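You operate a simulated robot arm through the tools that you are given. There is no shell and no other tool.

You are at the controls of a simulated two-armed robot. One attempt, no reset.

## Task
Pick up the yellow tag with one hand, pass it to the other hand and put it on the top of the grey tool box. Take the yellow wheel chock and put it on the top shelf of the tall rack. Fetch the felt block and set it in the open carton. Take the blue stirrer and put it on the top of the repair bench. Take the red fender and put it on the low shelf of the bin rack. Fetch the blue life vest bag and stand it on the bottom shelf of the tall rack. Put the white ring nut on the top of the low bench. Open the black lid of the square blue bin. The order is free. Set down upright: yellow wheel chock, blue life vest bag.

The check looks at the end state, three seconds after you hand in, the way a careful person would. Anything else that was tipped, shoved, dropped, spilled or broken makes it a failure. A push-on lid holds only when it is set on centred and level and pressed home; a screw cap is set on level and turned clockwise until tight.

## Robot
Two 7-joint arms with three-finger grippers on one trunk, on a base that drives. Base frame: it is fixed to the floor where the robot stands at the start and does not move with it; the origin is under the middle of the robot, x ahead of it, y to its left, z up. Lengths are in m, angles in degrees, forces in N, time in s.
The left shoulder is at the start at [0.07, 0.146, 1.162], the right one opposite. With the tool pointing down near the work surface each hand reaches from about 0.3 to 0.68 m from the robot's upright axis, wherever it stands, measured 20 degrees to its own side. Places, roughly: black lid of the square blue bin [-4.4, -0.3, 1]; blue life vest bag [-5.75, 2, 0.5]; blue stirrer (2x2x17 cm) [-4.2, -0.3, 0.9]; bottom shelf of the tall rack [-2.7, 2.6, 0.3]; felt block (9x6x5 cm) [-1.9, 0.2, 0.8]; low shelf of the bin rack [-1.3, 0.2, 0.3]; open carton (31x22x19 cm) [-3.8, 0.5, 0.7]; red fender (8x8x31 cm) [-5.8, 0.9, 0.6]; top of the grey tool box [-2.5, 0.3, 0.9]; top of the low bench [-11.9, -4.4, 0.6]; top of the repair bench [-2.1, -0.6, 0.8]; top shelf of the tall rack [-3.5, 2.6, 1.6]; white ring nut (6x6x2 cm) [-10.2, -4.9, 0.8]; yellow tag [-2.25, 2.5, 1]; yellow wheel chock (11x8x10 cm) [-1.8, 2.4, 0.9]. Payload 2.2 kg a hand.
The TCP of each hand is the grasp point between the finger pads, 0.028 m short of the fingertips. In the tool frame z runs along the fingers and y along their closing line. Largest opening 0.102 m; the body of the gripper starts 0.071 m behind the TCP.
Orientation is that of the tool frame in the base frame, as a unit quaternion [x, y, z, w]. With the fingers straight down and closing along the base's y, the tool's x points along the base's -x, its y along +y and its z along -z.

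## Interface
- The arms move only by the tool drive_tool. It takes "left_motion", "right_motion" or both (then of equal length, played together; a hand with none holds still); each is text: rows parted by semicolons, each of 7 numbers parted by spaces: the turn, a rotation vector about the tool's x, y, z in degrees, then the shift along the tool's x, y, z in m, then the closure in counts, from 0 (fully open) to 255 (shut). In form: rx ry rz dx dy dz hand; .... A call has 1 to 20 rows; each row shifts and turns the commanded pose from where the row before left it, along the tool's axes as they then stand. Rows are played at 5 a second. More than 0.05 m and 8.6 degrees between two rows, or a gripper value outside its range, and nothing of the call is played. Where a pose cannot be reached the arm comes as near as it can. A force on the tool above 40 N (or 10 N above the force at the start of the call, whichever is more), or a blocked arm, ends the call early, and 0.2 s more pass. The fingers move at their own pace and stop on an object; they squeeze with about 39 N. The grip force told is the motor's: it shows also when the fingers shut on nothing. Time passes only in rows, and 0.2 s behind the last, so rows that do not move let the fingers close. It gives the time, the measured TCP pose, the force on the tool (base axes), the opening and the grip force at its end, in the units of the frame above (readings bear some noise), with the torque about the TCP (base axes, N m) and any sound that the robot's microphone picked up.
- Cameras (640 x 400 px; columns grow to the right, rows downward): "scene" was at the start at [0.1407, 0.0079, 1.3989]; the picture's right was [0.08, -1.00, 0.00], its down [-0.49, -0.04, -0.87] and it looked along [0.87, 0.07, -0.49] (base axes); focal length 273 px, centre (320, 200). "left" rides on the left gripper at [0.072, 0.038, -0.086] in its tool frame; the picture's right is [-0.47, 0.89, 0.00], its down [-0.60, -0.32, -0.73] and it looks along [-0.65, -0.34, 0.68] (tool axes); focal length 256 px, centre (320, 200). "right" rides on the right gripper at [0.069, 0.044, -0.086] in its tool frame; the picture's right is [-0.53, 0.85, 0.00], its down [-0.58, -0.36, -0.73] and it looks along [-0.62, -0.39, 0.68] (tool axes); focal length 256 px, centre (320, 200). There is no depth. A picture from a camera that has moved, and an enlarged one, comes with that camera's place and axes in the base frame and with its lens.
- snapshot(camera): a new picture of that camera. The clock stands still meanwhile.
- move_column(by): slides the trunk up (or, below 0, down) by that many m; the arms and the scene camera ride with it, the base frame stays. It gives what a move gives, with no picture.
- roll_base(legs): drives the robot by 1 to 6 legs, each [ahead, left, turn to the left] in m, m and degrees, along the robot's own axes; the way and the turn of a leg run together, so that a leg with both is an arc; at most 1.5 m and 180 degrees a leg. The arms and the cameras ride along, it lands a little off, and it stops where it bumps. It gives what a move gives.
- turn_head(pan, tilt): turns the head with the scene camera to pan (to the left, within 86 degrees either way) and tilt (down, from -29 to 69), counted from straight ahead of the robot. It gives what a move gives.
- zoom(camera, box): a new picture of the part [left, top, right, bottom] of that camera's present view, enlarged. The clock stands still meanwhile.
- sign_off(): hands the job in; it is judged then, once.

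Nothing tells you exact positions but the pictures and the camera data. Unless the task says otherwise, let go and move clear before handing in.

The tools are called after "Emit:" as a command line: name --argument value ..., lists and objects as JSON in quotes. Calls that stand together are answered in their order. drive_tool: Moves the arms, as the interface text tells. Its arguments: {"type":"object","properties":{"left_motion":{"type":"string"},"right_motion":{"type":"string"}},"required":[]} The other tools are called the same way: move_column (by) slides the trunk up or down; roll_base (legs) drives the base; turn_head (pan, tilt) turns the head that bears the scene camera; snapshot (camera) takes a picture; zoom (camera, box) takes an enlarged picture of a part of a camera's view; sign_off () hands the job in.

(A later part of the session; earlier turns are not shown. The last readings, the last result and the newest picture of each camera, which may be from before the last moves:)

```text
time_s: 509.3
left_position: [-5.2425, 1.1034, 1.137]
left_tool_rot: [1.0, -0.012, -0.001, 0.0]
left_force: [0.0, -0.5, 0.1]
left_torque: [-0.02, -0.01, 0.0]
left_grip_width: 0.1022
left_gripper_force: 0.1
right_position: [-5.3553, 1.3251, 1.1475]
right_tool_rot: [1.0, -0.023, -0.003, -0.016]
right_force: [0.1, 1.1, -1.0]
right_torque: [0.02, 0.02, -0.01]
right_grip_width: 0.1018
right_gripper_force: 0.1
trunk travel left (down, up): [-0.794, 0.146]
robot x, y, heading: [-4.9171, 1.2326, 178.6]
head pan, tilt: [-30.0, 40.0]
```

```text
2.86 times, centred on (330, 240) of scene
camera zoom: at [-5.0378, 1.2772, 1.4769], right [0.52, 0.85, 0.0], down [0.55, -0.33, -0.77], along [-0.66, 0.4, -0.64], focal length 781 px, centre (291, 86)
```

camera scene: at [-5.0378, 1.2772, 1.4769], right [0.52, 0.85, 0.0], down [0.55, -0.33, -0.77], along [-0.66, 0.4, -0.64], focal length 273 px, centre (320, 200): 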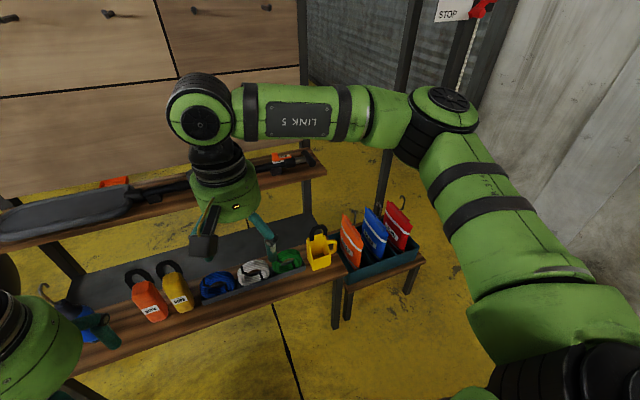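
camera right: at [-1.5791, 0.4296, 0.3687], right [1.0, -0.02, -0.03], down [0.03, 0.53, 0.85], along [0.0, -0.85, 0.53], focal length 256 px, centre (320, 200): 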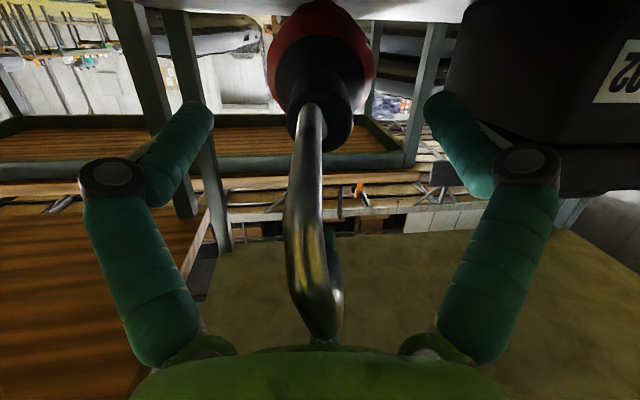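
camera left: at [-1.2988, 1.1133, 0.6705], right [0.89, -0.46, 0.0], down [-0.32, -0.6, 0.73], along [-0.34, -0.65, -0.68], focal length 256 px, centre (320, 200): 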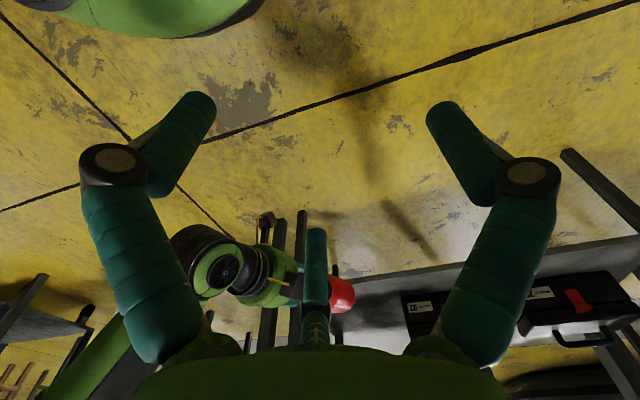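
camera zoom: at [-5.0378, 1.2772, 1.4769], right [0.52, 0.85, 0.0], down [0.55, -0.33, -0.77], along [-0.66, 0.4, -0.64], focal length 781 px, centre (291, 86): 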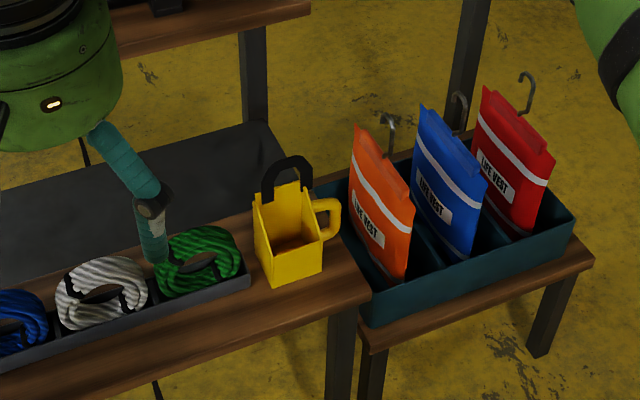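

The blue life-vest bag stands in the middle slot of a crate (top at z≈0.6, x -5.76…-5.58, y≈1.965), with a post and lever north of it. I'll take it with the left hand; I tuck the right hand and drive in front of it.

Emit:
drive_tool --right_motion "0 0 0 0.03 0 -0.02 0; 0 0 0 0.03 0 -0.02 0; 0 0 0 0.02 0 -0.02 0; 0 0 0 0 0 0 0"

Emit:
roll_base --legs '[[0, -0.7, -6.2]]'

Emit:
turn_head --pan 0 --tilt 45

Emit:
snapshot --camera "scene"

Emit:
zoom --camera "scene" --box '[240, 140, 420, 260]'

Emit:
snapshot --camera "left"

```text
time_s: 510.3
left_position: [-5.244, 1.1042, 1.1366]
left_tool_rot: [1.0, -0.011, -0.001, 0.001]
left_force: [-0.1, 0.7, 0.3]
left_torque: [0.03, 0.04, 0.0]
left_grip_width: 0.1023
left_gripper_force: 0.0
right_position: [-5.277, 1.3211, 1.2083]
right_tool_rot: [1.0, -0.022, -0.004, -0.016]
right_force: [0.5, 0.0, 0.3]
right_torque: [0.01, -0.02, 0.0]
right_grip_width: 0.1021
right_gripper_force: 0.0
trunk travel left (down, up): [-0.794, 0.146]
robot x, y, heading: [-4.9191, 1.2302, 178.8]
head pan, tilt: [-30.0, 40.0]
```

```text
time_s: 514.3
left_position: [-5.2006, 1.8632, 1.1364]
left_tool_rot: [0.998, -0.063, -0.001, 0.0]
left_force: [0.3, 0.0, -0.1]
left_torque: [-0.02, -0.01, 0.0]
left_grip_width: 0.1019
left_gripper_force: 0.1
right_position: [-5.2141, 2.0793, 1.2065]
right_tool_rot: [0.997, -0.073, -0.003, -0.017]
right_force: [0.4, -0.7, -0.3]
right_torque: [0.02, -0.01, -0.03]
right_grip_width: 0.1018
right_gripper_force: 0.1
trunk travel left (down, up): [-0.794, 0.146]
robot x, y, heading: [-4.8609, 1.9545, 172.9]
head pan, tilt: [-30.0, 40.0]
```

```text
time_s: 515.2
left_position: [-5.2007, 1.8639, 1.1376]
left_tool_rot: [0.998, -0.063, 0.0, 0.001]
left_force: [0.6, 0.0, 0.3]
left_torque: [0.01, 0.02, -0.02]
left_grip_width: 0.1019
left_gripper_force: 0.0
right_position: [-5.214, 2.0806, 1.2071]
right_tool_rot: [0.997, -0.074, -0.004, -0.017]
right_force: [0.0, 0.4, 0.4]
right_torque: [0.04, 0.0, 0.0]
right_grip_width: 0.1018
right_gripper_force: 0.0
trunk travel left (down, up): [-0.794, 0.146]
robot x, y, heading: [-4.8633, 1.9568, 173.0]
head pan, tilt: [0.0, 45.0]
```

```text
taken
camera scene: at [-4.9919, 1.9731, 1.4697], right [0.13, 0.99, 0.0], down [0.7, -0.09, -0.71], along [-0.7, 0.09, -0.71], focal length 273 px, centre (320, 200)
```

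scene: 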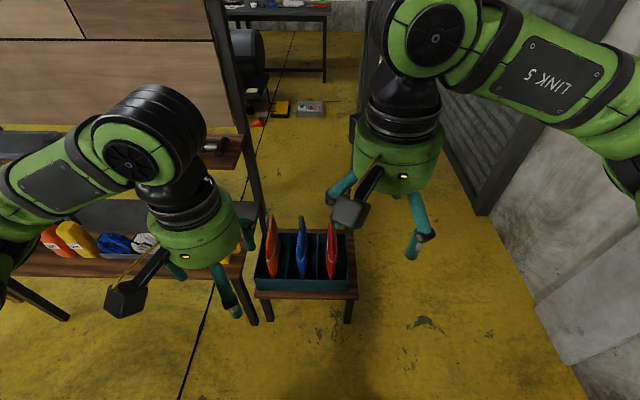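

```text
3.33 times, centred on (330, 200) of scene
camera zoom: at [-4.9919, 1.9731, 1.4697], right [0.13, 0.99, 0.0], down [0.7, -0.09, -0.71], along [-0.7, 0.09, -0.71], focal length 911 px, centre (287, 200)
```

zoom: 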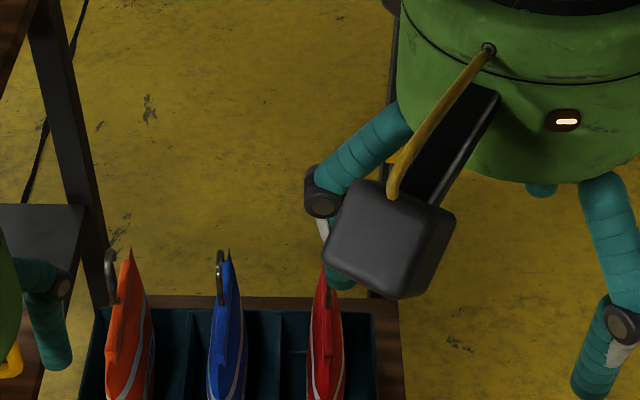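

```text
taken
camera left: at [-5.134, 1.8164, 1.2216], right [-0.57, -0.82, 0.0], down [-0.56, 0.39, 0.73], along [-0.6, 0.42, -0.68], focal length 256 px, centre (320, 200)
```

left: 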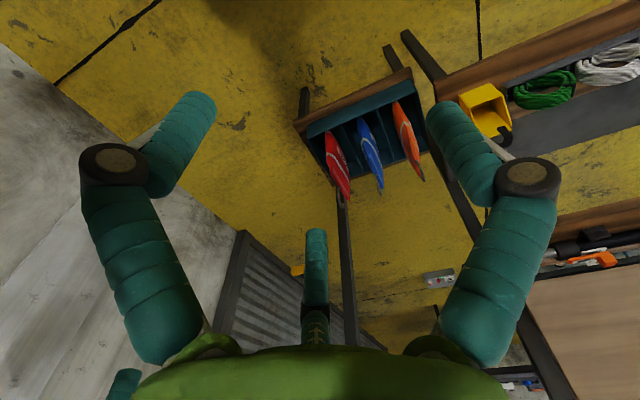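

I see the bags edge-on; the blue one's top edge centre is about (-5.668, 1.966, 0.60). I move closer, lower the column and tilt the left hand 40° toward it.

Emit:
roll_base --legs '[[0.17, 0, 0]]'

Emit:
move_column --by -0.3

Emit:
drive_tool --left_motion "0 -8 0 0 0 0 50; 0 -8 0 0 0 0 50; 0 -8 0 0 0 0 50; 0 -8 0 0 0 0 50; 0 -8 0 0 0 0 50; 0 0 0 -0.013 -0.0074 0.035 50; 0 0 0 -0.013 -0.0074 0.035 50; 0 0 0 -0.013 -0.0074 0.035 50; 0 0 0 -0.013 -0.0074 0.035 50; 0 0 0 0 0 0 50"

Emit:
snapshot --camera "left"

Emit:
snapshot --camera "scene"

```text
time_s: 516.7
left_position: [-5.3634, 1.8826, 1.1383]
left_tool_rot: [0.998, -0.061, -0.003, 0.0]
left_force: [-0.3, -0.8, 0.4]
left_torque: [0.0, 0.02, 0.02]
left_grip_width: 0.1019
left_gripper_force: 0.0
right_position: [-5.3775, 2.0972, 1.2091]
right_tool_rot: [0.997, -0.071, -0.005, -0.016]
right_force: [0.2, 0.0, 0.1]
right_torque: [-0.02, -0.01, 0.0]
right_grip_width: 0.1022
right_gripper_force: 0.1
trunk travel left (down, up): [-0.794, 0.146]
robot x, y, heading: [-5.0303, 1.9786, 173.0]
head pan, tilt: [0.0, 45.0]
```

```text
time_s: 519.7
left_position: [-5.3675, 1.882, 0.8374]
left_tool_rot: [0.998, -0.06, 0.0, 0.001]
left_force: [0.2, 0.2, -0.2]
left_torque: [0.0, 0.01, 0.01]
left_grip_width: 0.1022
left_gripper_force: 0.0
right_position: [-5.3821, 2.0985, 0.9079]
right_tool_rot: [0.997, -0.071, -0.003, -0.016]
right_force: [-0.5, -0.7, -0.3]
right_torque: [-0.01, 0.0, 0.01]
right_grip_width: 0.1018
right_gripper_force: 0.0
trunk travel left (down, up): [-0.494, 0.446]
robot x, y, heading: [-5.0308, 1.9801, 172.9]
head pan, tilt: [0.0, 45.0]
```

```text
time_s: 521.9
left_position: [-5.5585, 1.9727, 0.7946]
left_tool_rot: [0.938, -0.057, -0.342, -0.02]
left_force: [0.9, 0.7, 0.2]
left_torque: [0.03, -0.01, 0.01]
left_grip_width: 0.0819
left_gripper_force: 0.0
left hand out of reach, approached as far as the arm can: row 2, 3, 4, 5
right_position: [-5.3805, 2.0989, 0.9079]
right_tool_rot: [0.997, -0.07, -0.004, -0.016]
right_force: [0.6, -1.7, 0.7]
right_torque: [-0.02, 0.0, 0.01]
right_grip_width: 0.102
right_gripper_force: 0.0
trunk travel left (down, up): [-0.494, 0.446]
robot x, y, heading: [-5.029, 1.9792, 173.1]
head pan, tilt: [0.0, 45.0]
```

```text
taken
camera left: at [-5.4527, 1.921, 0.8133], right [-0.46, -0.84, 0.3], down [0.05, 0.31, 0.95], along [-0.89, 0.45, -0.1], focal length 256 px, centre (320, 200)
```

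left: 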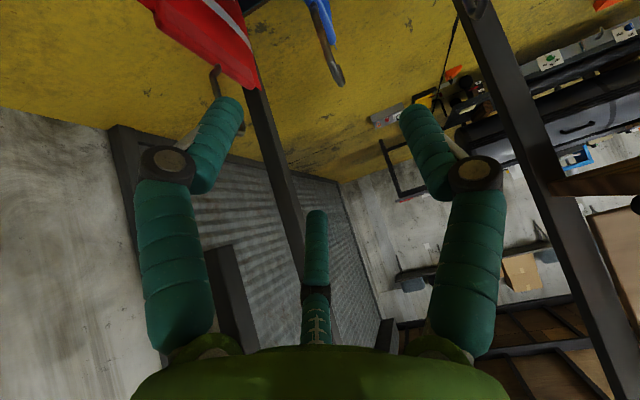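

```text
taken
camera scene: at [-5.1589, 1.9928, 1.1697], right [0.12, 0.99, 0.0], down [0.7, -0.08, -0.71], along [-0.7, 0.08, -0.71], focal length 273 px, centre (320, 200)
```

scene: 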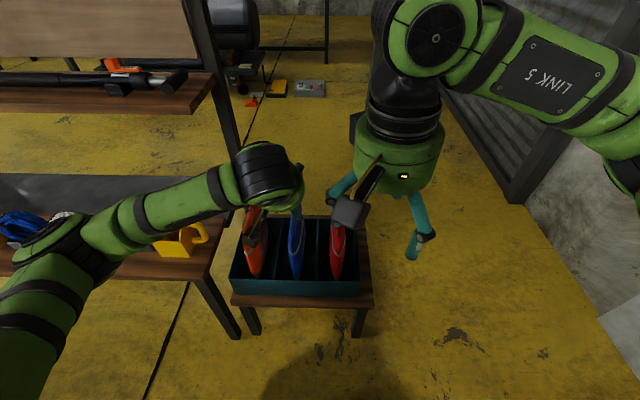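

Emit:
zoom --camera "scene" --box '[220, 180, 380, 300]'

```text
3.33 times, centred on (300, 240) of scene
camera zoom: at [-5.1589, 1.9928, 1.1697], right [0.12, 0.99, 0.0], down [0.7, -0.08, -0.71], along [-0.7, 0.08, -0.71], focal length 911 px, centre (387, 67)
```

zoom: 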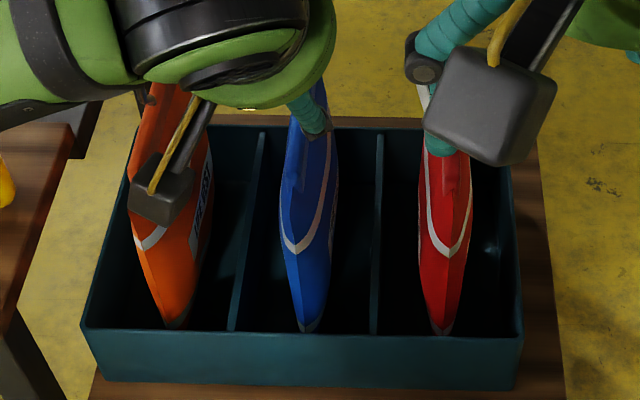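

Emit:
drive_tool --left_motion "0 0 0 0.015 0.0017 0.035 50; 0 0 0 0.015 0.0017 0.035 50; 0 0 0 0.0143 0.0018 0.035 50; 0 0 0 0 0 0 50"

Emit:
snapshot --camera "left"

Emit:
zoom --camera "scene" --box '[220, 180, 380, 300]'

```text
time_s: 522.9
left_position: [-5.5951, 1.9727, 0.688]
left_tool_rot: [0.937, -0.057, -0.344, -0.021]
left_force: [-0.2, -1.3, 0.3]
left_torque: [0.03, 0.01, 0.0]
left_grip_width: 0.0821
left_gripper_force: 0.1
right_position: [-5.3804, 2.0983, 0.9088]
right_tool_rot: [0.997, -0.071, -0.003, -0.016]
right_force: [1.1, 0.0, 0.4]
right_torque: [-0.01, 0.0, 0.02]
right_grip_width: 0.1021
right_gripper_force: 0.1
trunk travel left (down, up): [-0.494, 0.446]
robot x, y, heading: [-5.0283, 1.973, 173.2]
head pan, tilt: [0.0, 45.0]
```

```text
taken
camera left: at [-5.4902, 1.9219, 0.7052], right [-0.46, -0.84, 0.3], down [0.05, 0.31, 0.95], along [-0.89, 0.45, -0.1], focal length 256 px, centre (320, 200)
```

left: 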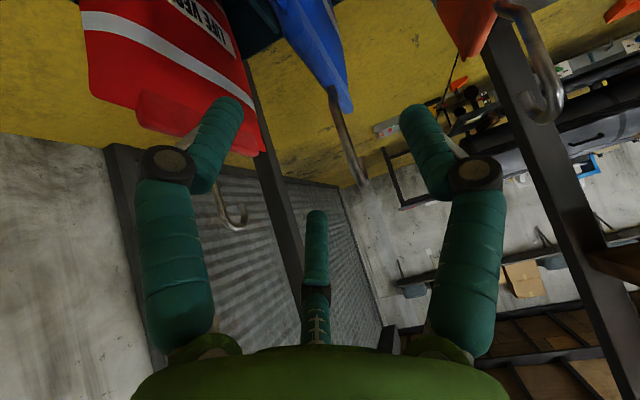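

```text
3.33 times, centred on (300, 240) of scene
camera zoom: at [-5.159, 1.993, 1.1697], right [0.12, 0.99, 0.0], down [0.7, -0.08, -0.71], along [-0.7, 0.08, -0.71], focal length 911 px, centre (387, 67)
```

zoom: 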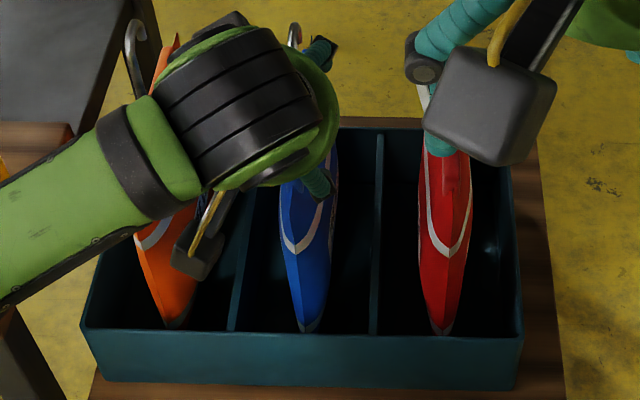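

Emit:
drive_tool --left_motion "0 0 0 0.0012 0 0.035 50; 0 0 0 0.0012 0 0.035 50; 0 0 0 0.0012 0 0.035 50; 0 0 0 0 0 0 50"

Emit:
snapshot --camera "left"

Emit:
zoom --camera "scene" --box '[220, 160, 380, 300]'

```text
time_s: 523.9
left_position: [-5.6591, 1.982, 0.6032]
left_tool_rot: [0.938, -0.057, -0.342, -0.021]
left_force: [0.5, 1.3, -1.0]
left_torque: [0.01, -0.01, 0.02]
left_grip_width: 0.0824
left_gripper_force: 0.1
right_position: [-5.3811, 2.0987, 0.9067]
right_tool_rot: [0.997, -0.07, -0.003, -0.016]
right_force: [0.9, 0.3, 0.6]
right_torque: [-0.03, 0.03, 0.01]
right_grip_width: 0.1019
right_gripper_force: 0.0
trunk travel left (down, up): [-0.494, 0.446]
robot x, y, heading: [-5.0275, 1.9758, 173.1]
head pan, tilt: [0.0, 45.0]
```

```text
taken
camera left: at [-5.5539, 1.9315, 0.6206], right [-0.46, -0.84, 0.3], down [0.05, 0.31, 0.95], along [-0.89, 0.45, -0.1], focal length 256 px, centre (320, 200)
```

left: 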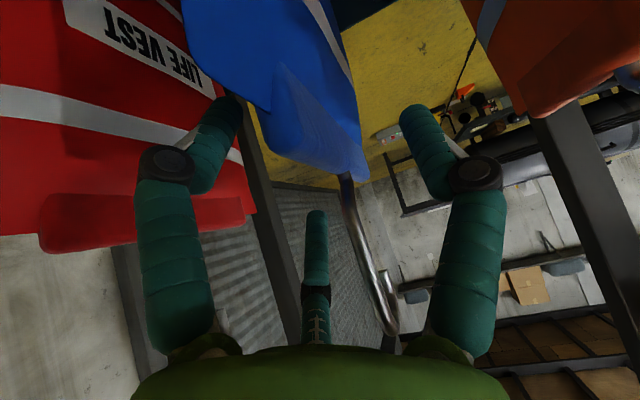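

```text
2.86 times, centred on (300, 230) of scene
camera zoom: at [-5.1591, 1.9928, 1.1697], right [0.12, 0.99, 0.0], down [0.7, -0.08, -0.71], along [-0.7, 0.08, -0.71], focal length 781 px, centre (377, 114)
```

zoom: 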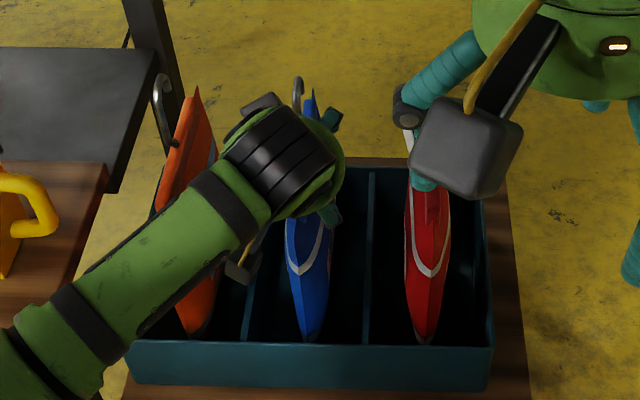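

Emit:
drive_tool --left_motion "0 0 0 0 0 0.01 50; 0 0 0 0 0 0.01 50; 0 0 0 0 0 0 50"

Emit:
snapshot --camera "left"

```text
time_s: 524.7
left_position: [-5.6714, 1.9838, 0.5873]
left_tool_rot: [0.937, -0.058, -0.343, -0.021]
left_force: [0.1, 0.0, -0.7]
left_torque: [0.03, -0.02, 0.05]
left_grip_width: 0.0823
left_gripper_force: 0.2
right_position: [-5.3813, 2.0993, 0.9076]
right_tool_rot: [0.997, -0.07, -0.003, -0.016]
right_force: [0.0, 0.2, 0.1]
right_torque: [0.02, 0.02, -0.02]
right_grip_width: 0.1021
right_gripper_force: 0.1
trunk travel left (down, up): [-0.494, 0.446]
robot x, y, heading: [-5.0327, 1.9749, 173.1]
head pan, tilt: [0.0, 45.0]
```

```text
taken
camera left: at [-5.5662, 1.9319, 0.6058], right [-0.46, -0.84, 0.3], down [0.05, 0.31, 0.95], along [-0.89, 0.45, -0.1], focal length 256 px, centre (320, 200)
```

left: 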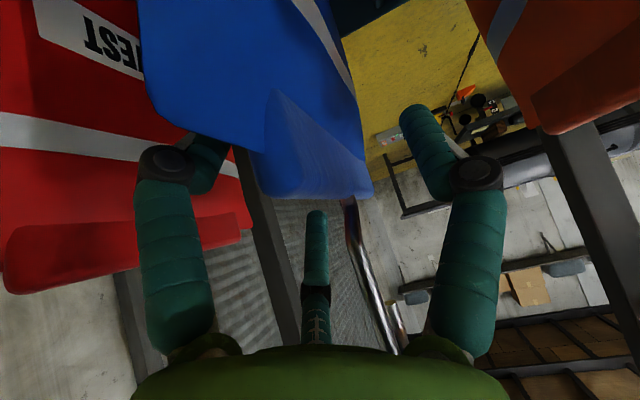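

The bag's top hem is between the fingers. I close and lift slowly.

Emit:
drive_tool --left_motion "0 0 0 0 0 0 110; 0 0 0 0 0 0 160; 0 0 0 0 0 0 210; 0 0 0 0 0 0 255; 0 0 0 0 0 0 255; 0 0 0 0 0 0 255"

Emit:
snapshot --camera "left"

Emit:
move_column --by 0.06

Emit:
snapshot --camera "left"

Emit:
zoom --camera "scene" --box '[220, 160, 380, 300]'

```text
time_s: 526.1
left_position: [-5.6715, 1.9841, 0.5875]
left_tool_rot: [0.938, -0.057, -0.342, -0.02]
left_force: [-0.1, 2.2, 0.0]
left_torque: [0.27, -0.23, 0.01]
left_grip_width: 0.063
left_gripper_force: 39.3
right_position: [-5.382, 2.0982, 0.908]
right_tool_rot: [0.997, -0.07, -0.003, -0.016]
right_force: [-0.3, -0.2, 0.6]
right_torque: [-0.03, -0.02, 0.01]
right_grip_width: 0.102
right_gripper_force: 0.0
trunk travel left (down, up): [-0.494, 0.446]
robot x, y, heading: [-5.0286, 1.9782, 173.0]
head pan, tilt: [0.0, 45.0]
```

```text
taken
camera left: at [-5.566, 1.9322, 0.6059], right [-0.46, -0.84, 0.3], down [0.05, 0.31, 0.95], along [-0.89, 0.45, -0.1], focal length 256 px, centre (320, 200)
```

left: 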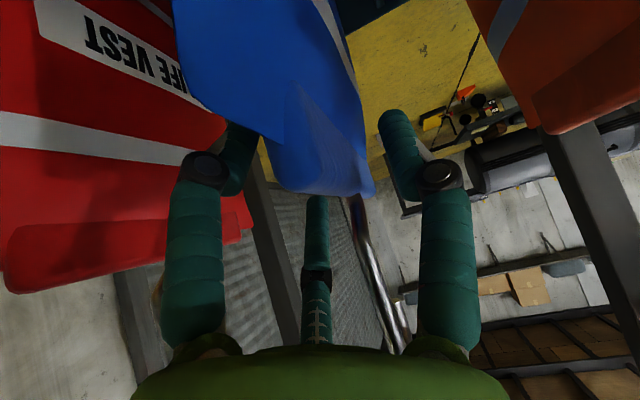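

```text
time_s: 527.1
left_position: [-5.6716, 1.9834, 0.6466]
left_tool_rot: [0.938, -0.057, -0.342, -0.02]
left_force: [-0.5, -1.1, -3.3]
left_torque: [0.07, -0.1, 0.03]
left_grip_width: 0.0604
left_gripper_force: 38.6
right_position: [-5.3819, 2.0997, 0.9678]
right_tool_rot: [0.997, -0.071, -0.003, -0.016]
right_force: [-0.3, 0.3, 0.9]
right_torque: [0.03, -0.01, -0.01]
right_grip_width: 0.102
right_gripper_force: 0.0
trunk travel left (down, up): [-0.554, 0.386]
robot x, y, heading: [-5.0274, 1.9766, 173.2]
head pan, tilt: [0.0, 45.0]
```

```text
taken
camera left: at [-5.5664, 1.932, 0.6653], right [-0.46, -0.84, 0.3], down [0.05, 0.31, 0.95], along [-0.89, 0.45, -0.11], focal length 256 px, centre (320, 200)
```

left: 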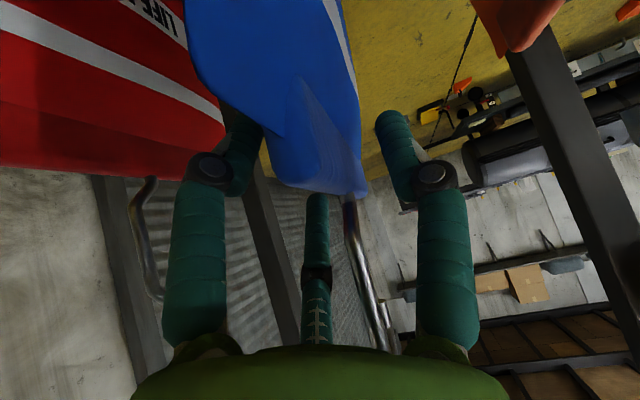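

```text
2.86 times, centred on (300, 230) of scene
camera zoom: at [-5.1603, 1.993, 1.2295], right [0.12, 0.99, 0.0], down [0.7, -0.08, -0.71], along [-0.7, 0.08, -0.71], focal length 781 px, centre (377, 114)
```

zoom: 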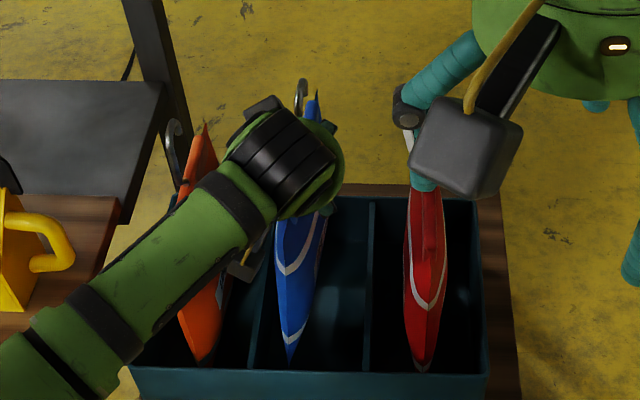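

The bag is held (0.35 kg), tilting slightly. I lift it fully out of the crate and back off.

Emit:
move_column --by 0.35

Emit:
roll_base --legs '[[-0.45, 0.05, 0]]'

Emit:
snapshot --camera "scene"

Emit:
snapshot --camera "right"

Emit:
snapshot --camera "left"

```text
time_s: 530.5
left_position: [-5.6713, 1.9833, 0.9968]
left_tool_rot: [0.938, -0.057, -0.342, -0.019]
left_force: [-0.3, -0.1, -3.5]
left_torque: [0.07, -0.05, 0.0]
left_grip_width: 0.0596
left_gripper_force: 38.6
right_position: [-5.3818, 2.0988, 1.3176]
right_tool_rot: [0.997, -0.071, -0.004, -0.016]
right_force: [-0.3, -0.6, -0.5]
right_torque: [-0.01, -0.02, 0.01]
right_grip_width: 0.1019
right_gripper_force: 0.0
trunk travel left (down, up): [-0.904, 0.036]
robot x, y, heading: [-5.032, 1.9734, 173.0]
head pan, tilt: [0.0, 45.0]
```

```text
time_s: 533.3
left_position: [-5.2259, 1.8774, 0.9967]
left_tool_rot: [0.938, -0.053, -0.342, -0.019]
left_force: [0.0, 0.2, -4.0]
left_torque: [0.02, -0.09, 0.0]
left_grip_width: 0.0593
left_gripper_force: 38.9
right_position: [-4.9378, 1.9939, 1.3165]
right_tool_rot: [0.998, -0.068, -0.002, -0.016]
right_force: [0.0, -0.5, 0.2]
right_torque: [0.03, 0.0, -0.02]
right_grip_width: 0.1023
right_gripper_force: 0.0
trunk travel left (down, up): [-0.904, 0.036]
robot x, y, heading: [-4.5843, 1.8721, 173.8]
head pan, tilt: [0.0, 45.0]
```

```text
taken
camera scene: at [-4.7153, 1.8901, 1.5793], right [0.11, 0.99, 0.0], down [0.7, -0.08, -0.71], along [-0.7, 0.08, -0.71], focal length 273 px, centre (320, 200)
```

scene: 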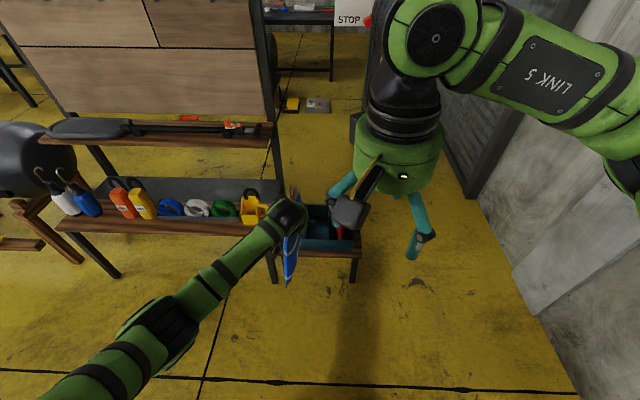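

```text
taken
camera right: at [-4.8754, 1.9394, 1.4008], right [-0.64, -0.77, -0.02], down [-0.52, 0.41, 0.75], along [-0.56, 0.49, -0.67], focal length 256 px, centre (320, 200)
```

right: 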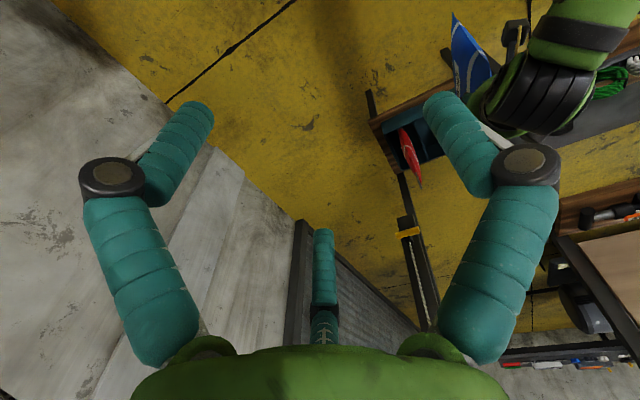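

```text
taken
camera left: at [-5.1203, 1.8254, 1.0146], right [-0.45, -0.84, 0.3], down [0.04, 0.32, 0.95], along [-0.89, 0.44, -0.11], focal length 256 px, centre (320, 200)
```

left: 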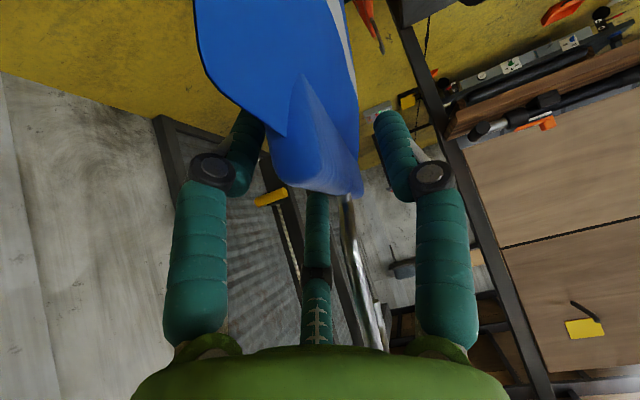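

Emit:
zoom --camera "scene" --box '[230, 150, 390, 310]'

```text
2.50 times, centred on (310, 230) of scene
camera zoom: at [-4.7153, 1.8901, 1.5793], right [0.11, 0.99, 0.0], down [0.7, -0.08, -0.71], along [-0.7, 0.08, -0.71], focal length 683 px, centre (345, 125)
```

zoom: 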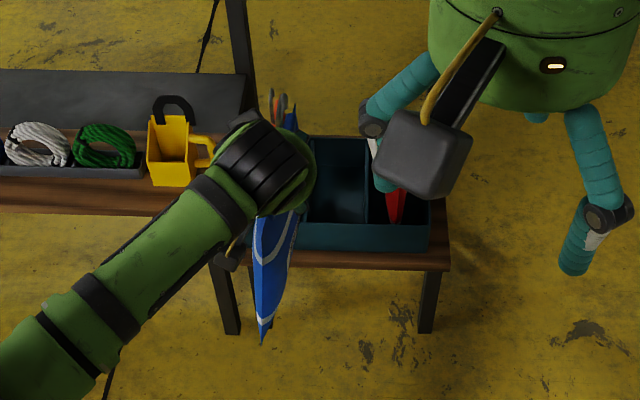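

Emit:
drive_tool --right_motion "0 0 8 0 0 0 0; 0 0 8 0 0 0 0; 0 0 8 0 0 0 0; 0 0 8 0 0 0 0; 0 0 8 0 0 0 0; 0 0 8 0 0 0 0; 0 0 0 0 0 0 0" --left_motion "0 0 0 0 0 0 255; 0 0 0 0 0 0 255; 0 0 0 0 0 0 255; 0 0 0 0 0 0 255; 0 0 0 0 0 0 255; 0 0 0 0 0 0 255; 0 0 0 0 0 0 255"

Emit:
snapshot --camera "right"

```text
time_s: 534.9
left_position: [-5.2255, 1.876, 0.9971]
left_tool_rot: [0.938, -0.053, -0.342, -0.018]
left_force: [-0.2, 0.0, -4.3]
left_torque: [0.04, -0.07, 0.0]
left_grip_width: 0.0592
left_gripper_force: 38.8
right_position: [-4.9359, 1.994, 1.3172]
right_tool_rot: [0.884, -0.468, -0.01, -0.013]
right_force: [0.0, -0.1, -0.6]
right_torque: [0.01, 0.02, -0.01]
right_grip_width: 0.1019
right_gripper_force: 0.1
trunk travel left (down, up): [-0.904, 0.036]
robot x, y, heading: [-4.5842, 1.8711, 173.8]
head pan, tilt: [0.0, 45.0]
```

```text
taken
camera right: at [-4.9329, 1.9094, 1.4004], right [-1.0, -0.03, 0.0], down [-0.02, 0.66, 0.75], along [-0.03, 0.75, -0.66], focal length 256 px, centre (320, 200)
```

right: 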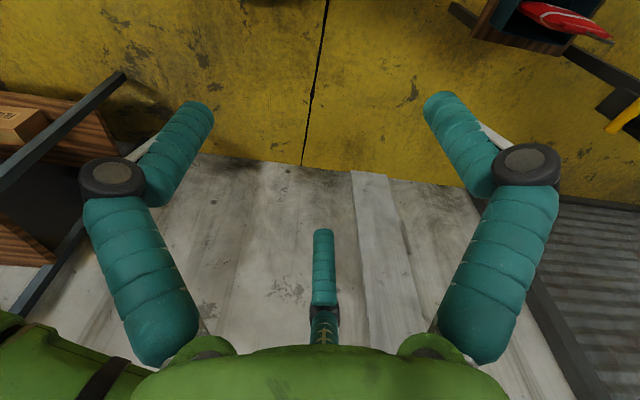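

Emit:
drive_tool --right_motion "0 0 -8 0 0 0 0; 0 0 -8 0 0 0 0; 0 0 -8 0 0 0 0; 0 0 -8 0 0 0 0; 0 0 -8 0 0 0 0; 0 0 -8 0 0 0 0; 0 0 -8 0 0 0 0; 0 0 -8 0 0 0 0; 0 0 -8 0 0 0 0; 0 0 -8 0 0 0 0; 0 0 -8 0 0 0 0; 0 0 0 0 0 0 0" --left_motion "0 0 0 0 0 0 255; 0 0 0 0 0 0 255; 0 0 0 0 0 0 255; 0 0 0 0 0 0 255; 0 0 0 0 0 0 255; 0 0 0 0 0 0 255; 0 0 0 0 0 0 255; 0 0 0 0 0 0 255; 0 0 0 0 0 0 255; 0 0 0 0 0 0 255; 0 0 0 0 0 0 255; 0 0 0 0 0 0 255"

Emit:
snapshot --camera "right"

```text
time_s: 537.5
left_position: [-5.225, 1.8748, 0.9978]
left_tool_rot: [0.938, -0.052, -0.343, -0.019]
left_force: [-0.3, 0.1, -3.7]
left_torque: [0.06, -0.09, 0.0]
left_grip_width: 0.0588
left_gripper_force: 39.1
right_position: [-4.9355, 1.9936, 1.3175]
right_tool_rot: [0.96, 0.279, 0.003, -0.016]
right_force: [0.7, -0.3, 0.1]
right_torque: [-0.05, 0.02, -0.02]
right_grip_width: 0.1023
right_gripper_force: 0.1
trunk travel left (down, up): [-0.904, 0.036]
robot x, y, heading: [-4.581, 1.8799, 173.6]
head pan, tilt: [0.0, 45.0]
```

```text
taken
camera right: at [-4.854, 1.9909, 1.4033], right [0.0, -1.0, -0.03], down [-0.68, -0.03, 0.73], along [-0.73, 0.02, -0.68], focal length 256 px, centre (320, 200)
```

right: 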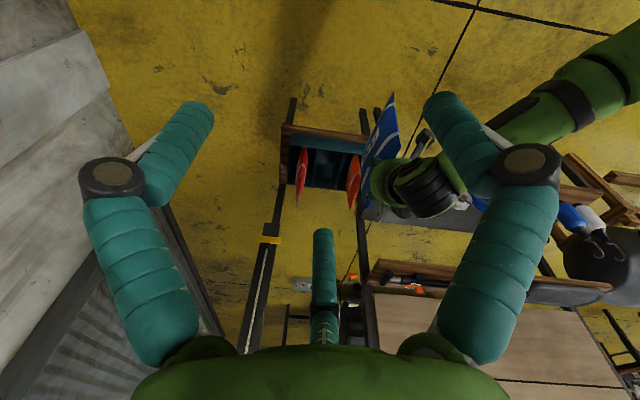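

Emit:
zoom --camera "right" --box '[330, 70, 490, 230]'

```text
2.50 times, centred on (410, 150) of right
camera zoom: at [-4.854, 1.9909, 1.4033], right [0.0, -1.0, -0.03], down [-0.68, -0.03, 0.73], along [-0.73, 0.02, -0.68], focal length 640 px, centre (95, 325)
```

zoom: 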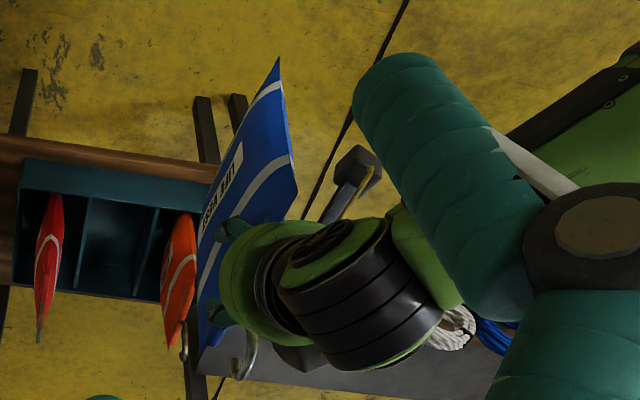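

I now drive to the tall rack to look at the bottom shelf for a place where the bag can stand.

Emit:
roll_base --legs '[[0, 0, -91.6], [-0.5, 0, 0], [0, -1.45, 0]]'

Emit:
move_column --by -0.3

Emit:
turn_head --pan 0 --tilt 35

Emit:
snapshot --camera "scene"

```text
time_s: 551.4
left_position: [-3.1511, 1.8873, 0.9969]
left_tool_rot: [-0.642, 0.685, 0.234, 0.251]
left_force: [-0.5, 0.0, -3.4]
left_torque: [-0.04, -0.07, -0.01]
left_grip_width: 0.0581
left_gripper_force: 39.2
right_position: [-3.0189, 1.6055, 1.3176]
right_tool_rot: [0.888, -0.46, 0.012, -0.01]
right_force: [-0.5, -0.4, -0.2]
right_torque: [0.03, -0.01, 0.01]
right_grip_width: 0.1018
right_gripper_force: 0.0
trunk travel left (down, up): [-0.904, 0.036]
robot x, y, heading: [-3.1236, 1.2448, 86.1]
head pan, tilt: [0.0, 45.0]
```

```text
time_s: 554.4
left_position: [-3.1511, 1.8869, 0.6963]
left_tool_rot: [-0.644, 0.684, 0.236, 0.249]
left_force: [0.7, 0.6, -3.9]
left_torque: [-0.09, -0.07, -0.02]
left_grip_width: 0.0582
left_gripper_force: 38.7
right_position: [-3.0186, 1.604, 1.0182]
right_tool_rot: [0.888, -0.46, 0.013, -0.01]
right_force: [-0.2, -0.5, 0.2]
right_torque: [-0.02, 0.01, -0.01]
right_grip_width: 0.1021
right_gripper_force: 0.1
trunk travel left (down, up): [-0.604, 0.336]
robot x, y, heading: [-3.1167, 1.247, 86.7]
head pan, tilt: [0.0, 45.0]
```

```text
time_s: 555.1
left_position: [-3.1506, 1.8876, 0.6969]
left_tool_rot: [-0.643, 0.685, 0.235, 0.249]
left_force: [0.5, 0.5, -4.5]
left_torque: [-0.07, -0.07, -0.01]
left_grip_width: 0.0581
left_gripper_force: 39.1
right_position: [-3.0199, 1.6053, 1.0186]
right_tool_rot: [0.888, -0.46, 0.013, -0.009]
right_force: [0.2, -0.3, -0.3]
right_torque: [-0.01, 0.02, -0.03]
right_grip_width: 0.102
right_gripper_force: 0.0
trunk travel left (down, up): [-0.604, 0.336]
robot x, y, heading: [-3.1211, 1.2451, 86.2]
head pan, tilt: [0.0, 35.0]
```

```text
taken
camera scene: at [-3.1116, 1.3853, 1.2943], right [1.0, -0.06, 0.0], down [-0.04, -0.57, -0.82], along [0.05, 0.82, -0.57], focal length 273 px, centre (320, 200)
```

scene: 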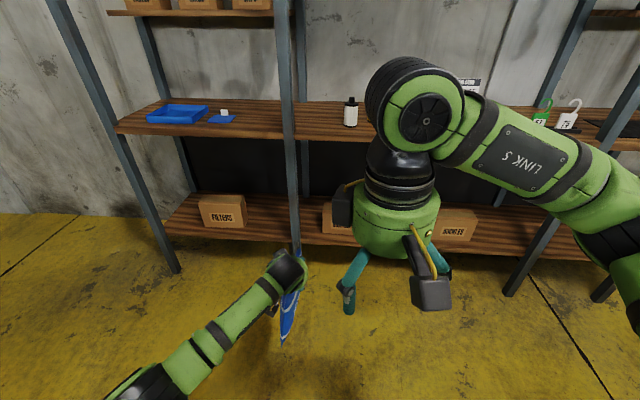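

Emit:
drive_tool --right_motion "0 0 8 0 0 0 0; 0 0 8 0 0 0 0; 0 0 8 0 0 0 0; 0 0 8 0 0 0 0; 0 0 8 0 0 0 0; 0 0 0 0.02 -0.04 0 0; 0 0 0 0.02 -0.04 0 0; 0 0 0 0.02 -0.04 0 0; 0 0 0 0 -0.04 0 0; 0 0 0 0 0 0 0" --left_motion "0 0 0 0 0 0 255; 0 0 0 0 0 0 255; 0 0 0 0 0 0 255; 0 0 0 0 0 0 255; 0 0 0 0 0 0 255; 0 0 0 0 0 0 255; 0 0 0 0 0 0 255; 0 0 0 0 0 0 255; 0 0 0 0 0 0 255; 0 0 0 0 0 0 255"

Emit:
snapshot --camera "scene"

Emit:
zoom --camera "scene" --box '[230, 220, 350, 370]'

Emit:
snapshot --camera "right"

```text
time_s: 557.3
left_position: [-3.1513, 1.8873, 0.6972]
left_tool_rot: [-0.643, 0.685, 0.234, 0.249]
left_force: [-0.5, 0.9, -3.7]
left_torque: [-0.06, -0.06, -0.04]
left_grip_width: 0.0582
left_gripper_force: 38.9
right_position: [-2.8643, 1.5342, 1.0218]
right_tool_rot: [-0.677, 0.736, -0.01, 0.014]
right_force: [1.2, 0.6, -1.2]
right_torque: [-0.01, 0.04, -0.01]
right_grip_width: 0.102
right_gripper_force: 0.0
trunk travel left (down, up): [-0.604, 0.336]
robot x, y, heading: [-3.1236, 1.2453, 86.5]
head pan, tilt: [0.0, 35.0]
```

```text
taken
camera scene: at [-3.1129, 1.3861, 1.2943], right [1.0, -0.06, 0.0], down [-0.03, -0.57, -0.82], along [0.05, 0.82, -0.57], focal length 273 px, centre (320, 200)
```

scene: 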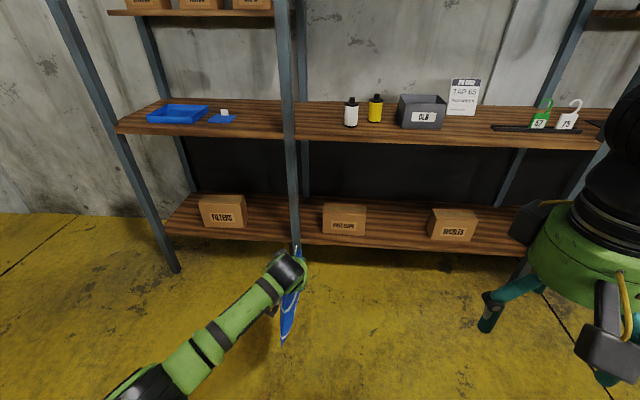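

```text
2.67 times, centred on (290, 295) of scene
camera zoom: at [-3.1129, 1.3861, 1.2943], right [1.0, -0.06, 0.0], down [-0.03, -0.57, -0.82], along [0.05, 0.82, -0.57], focal length 729 px, centre (400, -53)
```

zoom: 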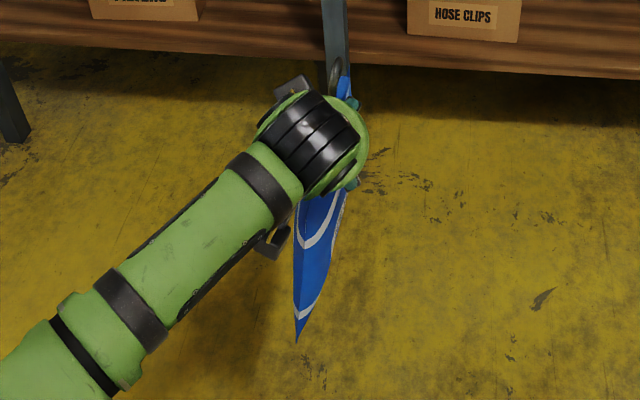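

```text
taken
camera right: at [-2.917, 1.4694, 1.1055], right [-0.8, 0.6, -0.02], down [0.39, 0.54, 0.75], along [0.46, 0.59, -0.66], focal length 256 px, centre (320, 200)
```

right: 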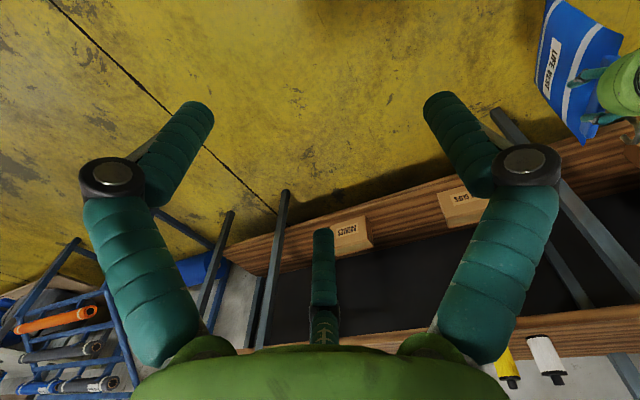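

Emit:
zoom --camera "right" --box '[510, 0, 640, 160]'

```text
2.50 times, centred on (575, 80) of right
camera zoom: at [-2.917, 1.4694, 1.1055], right [-0.8, 0.6, -0.02], down [0.39, 0.54, 0.75], along [0.46, 0.59, -0.66], focal length 640 px, centre (-318, 500)
```

zoom: 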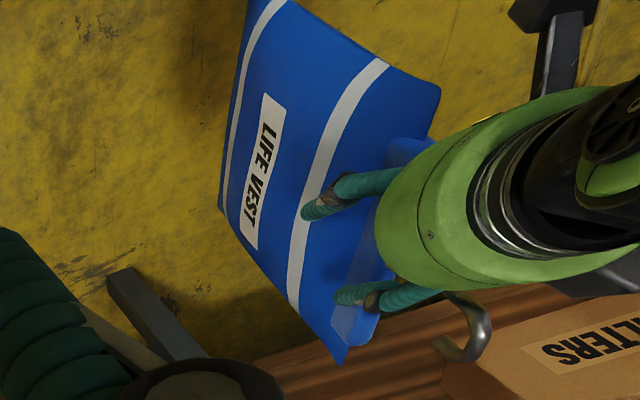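

The bag hangs with its far end ~13° high and its bottom ~6° to the left. There's a free gap on the bottom shelf between HOSE CLIPS and BUCKLES (x -2.81…-2.47). I level the bag first.

Emit:
drive_tool --left_motion "0 6.5 0 0 0 0 255; 0 6.5 0 0 0 0 255; 5.35 0 -2.7 0 0 0 255; 0 0 0 0 0 0 255"

Emit:
zoom --camera "right" --box '[510, 0, 640, 160]'

Emit:
zoom --camera "scene" --box '[230, 220, 350, 370]'

```text
time_s: 558.3
left_position: [-3.1506, 1.8874, 0.6965]
left_tool_rot: [-0.674, 0.699, 0.122, 0.205]
left_force: [0.0, 0.7, -3.2]
left_torque: [0.02, -0.02, -0.01]
left_grip_width: 0.058
left_gripper_force: 38.9
right_position: [-2.863, 1.5346, 1.0212]
right_tool_rot: [-0.677, 0.736, -0.009, 0.013]
right_force: [-0.2, 0.4, -1.0]
right_torque: [0.01, 0.0, 0.01]
right_grip_width: 0.102
right_gripper_force: 0.1
trunk travel left (down, up): [-0.604, 0.336]
robot x, y, heading: [-3.1159, 1.2482, 86.3]
head pan, tilt: [0.0, 35.0]
```

```text
2.50 times, centred on (575, 80) of right
camera zoom: at [-2.9159, 1.469, 1.1053], right [-0.8, 0.6, -0.02], down [0.39, 0.54, 0.75], along [0.46, 0.59, -0.66], focal length 640 px, centre (-318, 500)
```

zoom: 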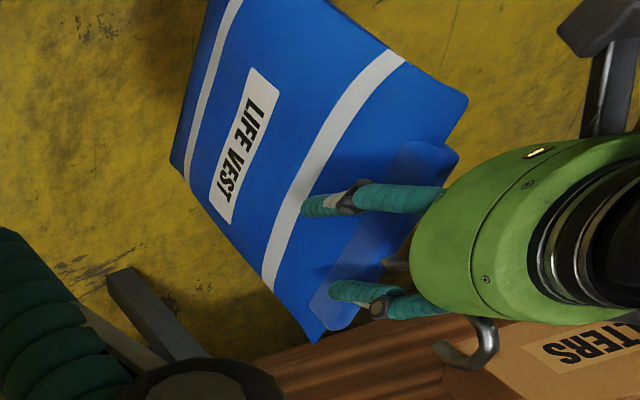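

```text
2.67 times, centred on (290, 295) of scene
camera zoom: at [-3.1112, 1.3855, 1.2943], right [1.0, -0.06, 0.0], down [-0.04, -0.57, -0.82], along [0.05, 0.82, -0.57], focal length 729 px, centre (400, -53)
```

zoom: 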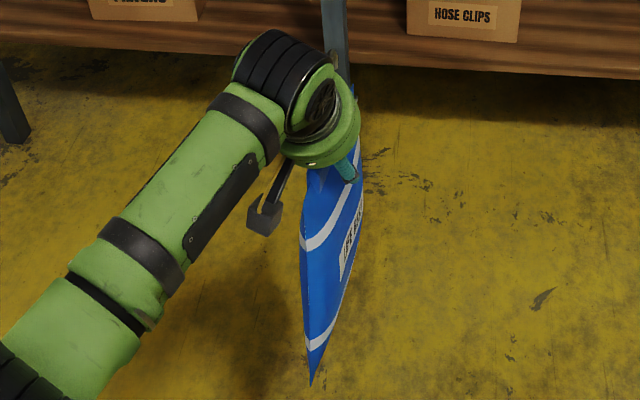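

Emit:
drive_tool --left_motion "4 0 -2.05 0 0 0 255; 4 0 -2.05 0 0 0 255; 0 0 0 0 0 0 255"

Emit:
zoom --camera "right" --box '[510, 0, 640, 160]'

Emit:
zoom --camera "scene" --box '[230, 220, 350, 370]'

```text
time_s: 559.1
left_position: [-3.1508, 1.8872, 0.6972]
left_tool_rot: [0.683, -0.682, -0.066, -0.255]
left_force: [-0.6, -0.1, -3.3]
left_torque: [0.02, 0.01, -0.03]
left_grip_width: 0.0581
left_gripper_force: 39.5
right_position: [-2.8635, 1.5339, 1.0213]
right_tool_rot: [-0.677, 0.736, -0.009, 0.014]
right_force: [0.9, 0.4, -0.5]
right_torque: [0.01, -0.04, 0.0]
right_grip_width: 0.1019
right_gripper_force: 0.0
trunk travel left (down, up): [-0.604, 0.336]
robot x, y, heading: [-3.1198, 1.2445, 86.6]
head pan, tilt: [0.0, 35.0]
```

```text
2.50 times, centred on (575, 80) of right
camera zoom: at [-2.9161, 1.4688, 1.1054], right [-0.8, 0.6, -0.02], down [0.39, 0.54, 0.75], along [0.46, 0.59, -0.66], focal length 640 px, centre (-318, 500)
```

zoom: 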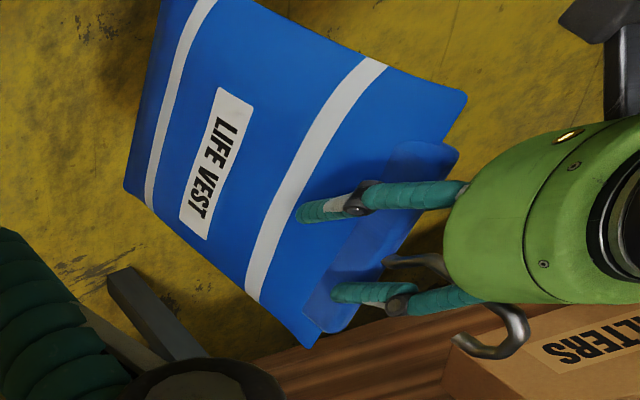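

```text
2.67 times, centred on (290, 295) of scene
camera zoom: at [-3.1115, 1.3853, 1.2944], right [1.0, -0.06, 0.0], down [-0.04, -0.57, -0.82], along [0.05, 0.82, -0.57], focal length 729 px, centre (400, -53)
```

zoom: 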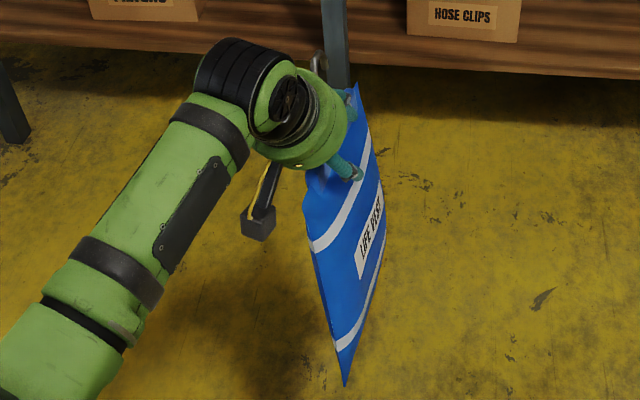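

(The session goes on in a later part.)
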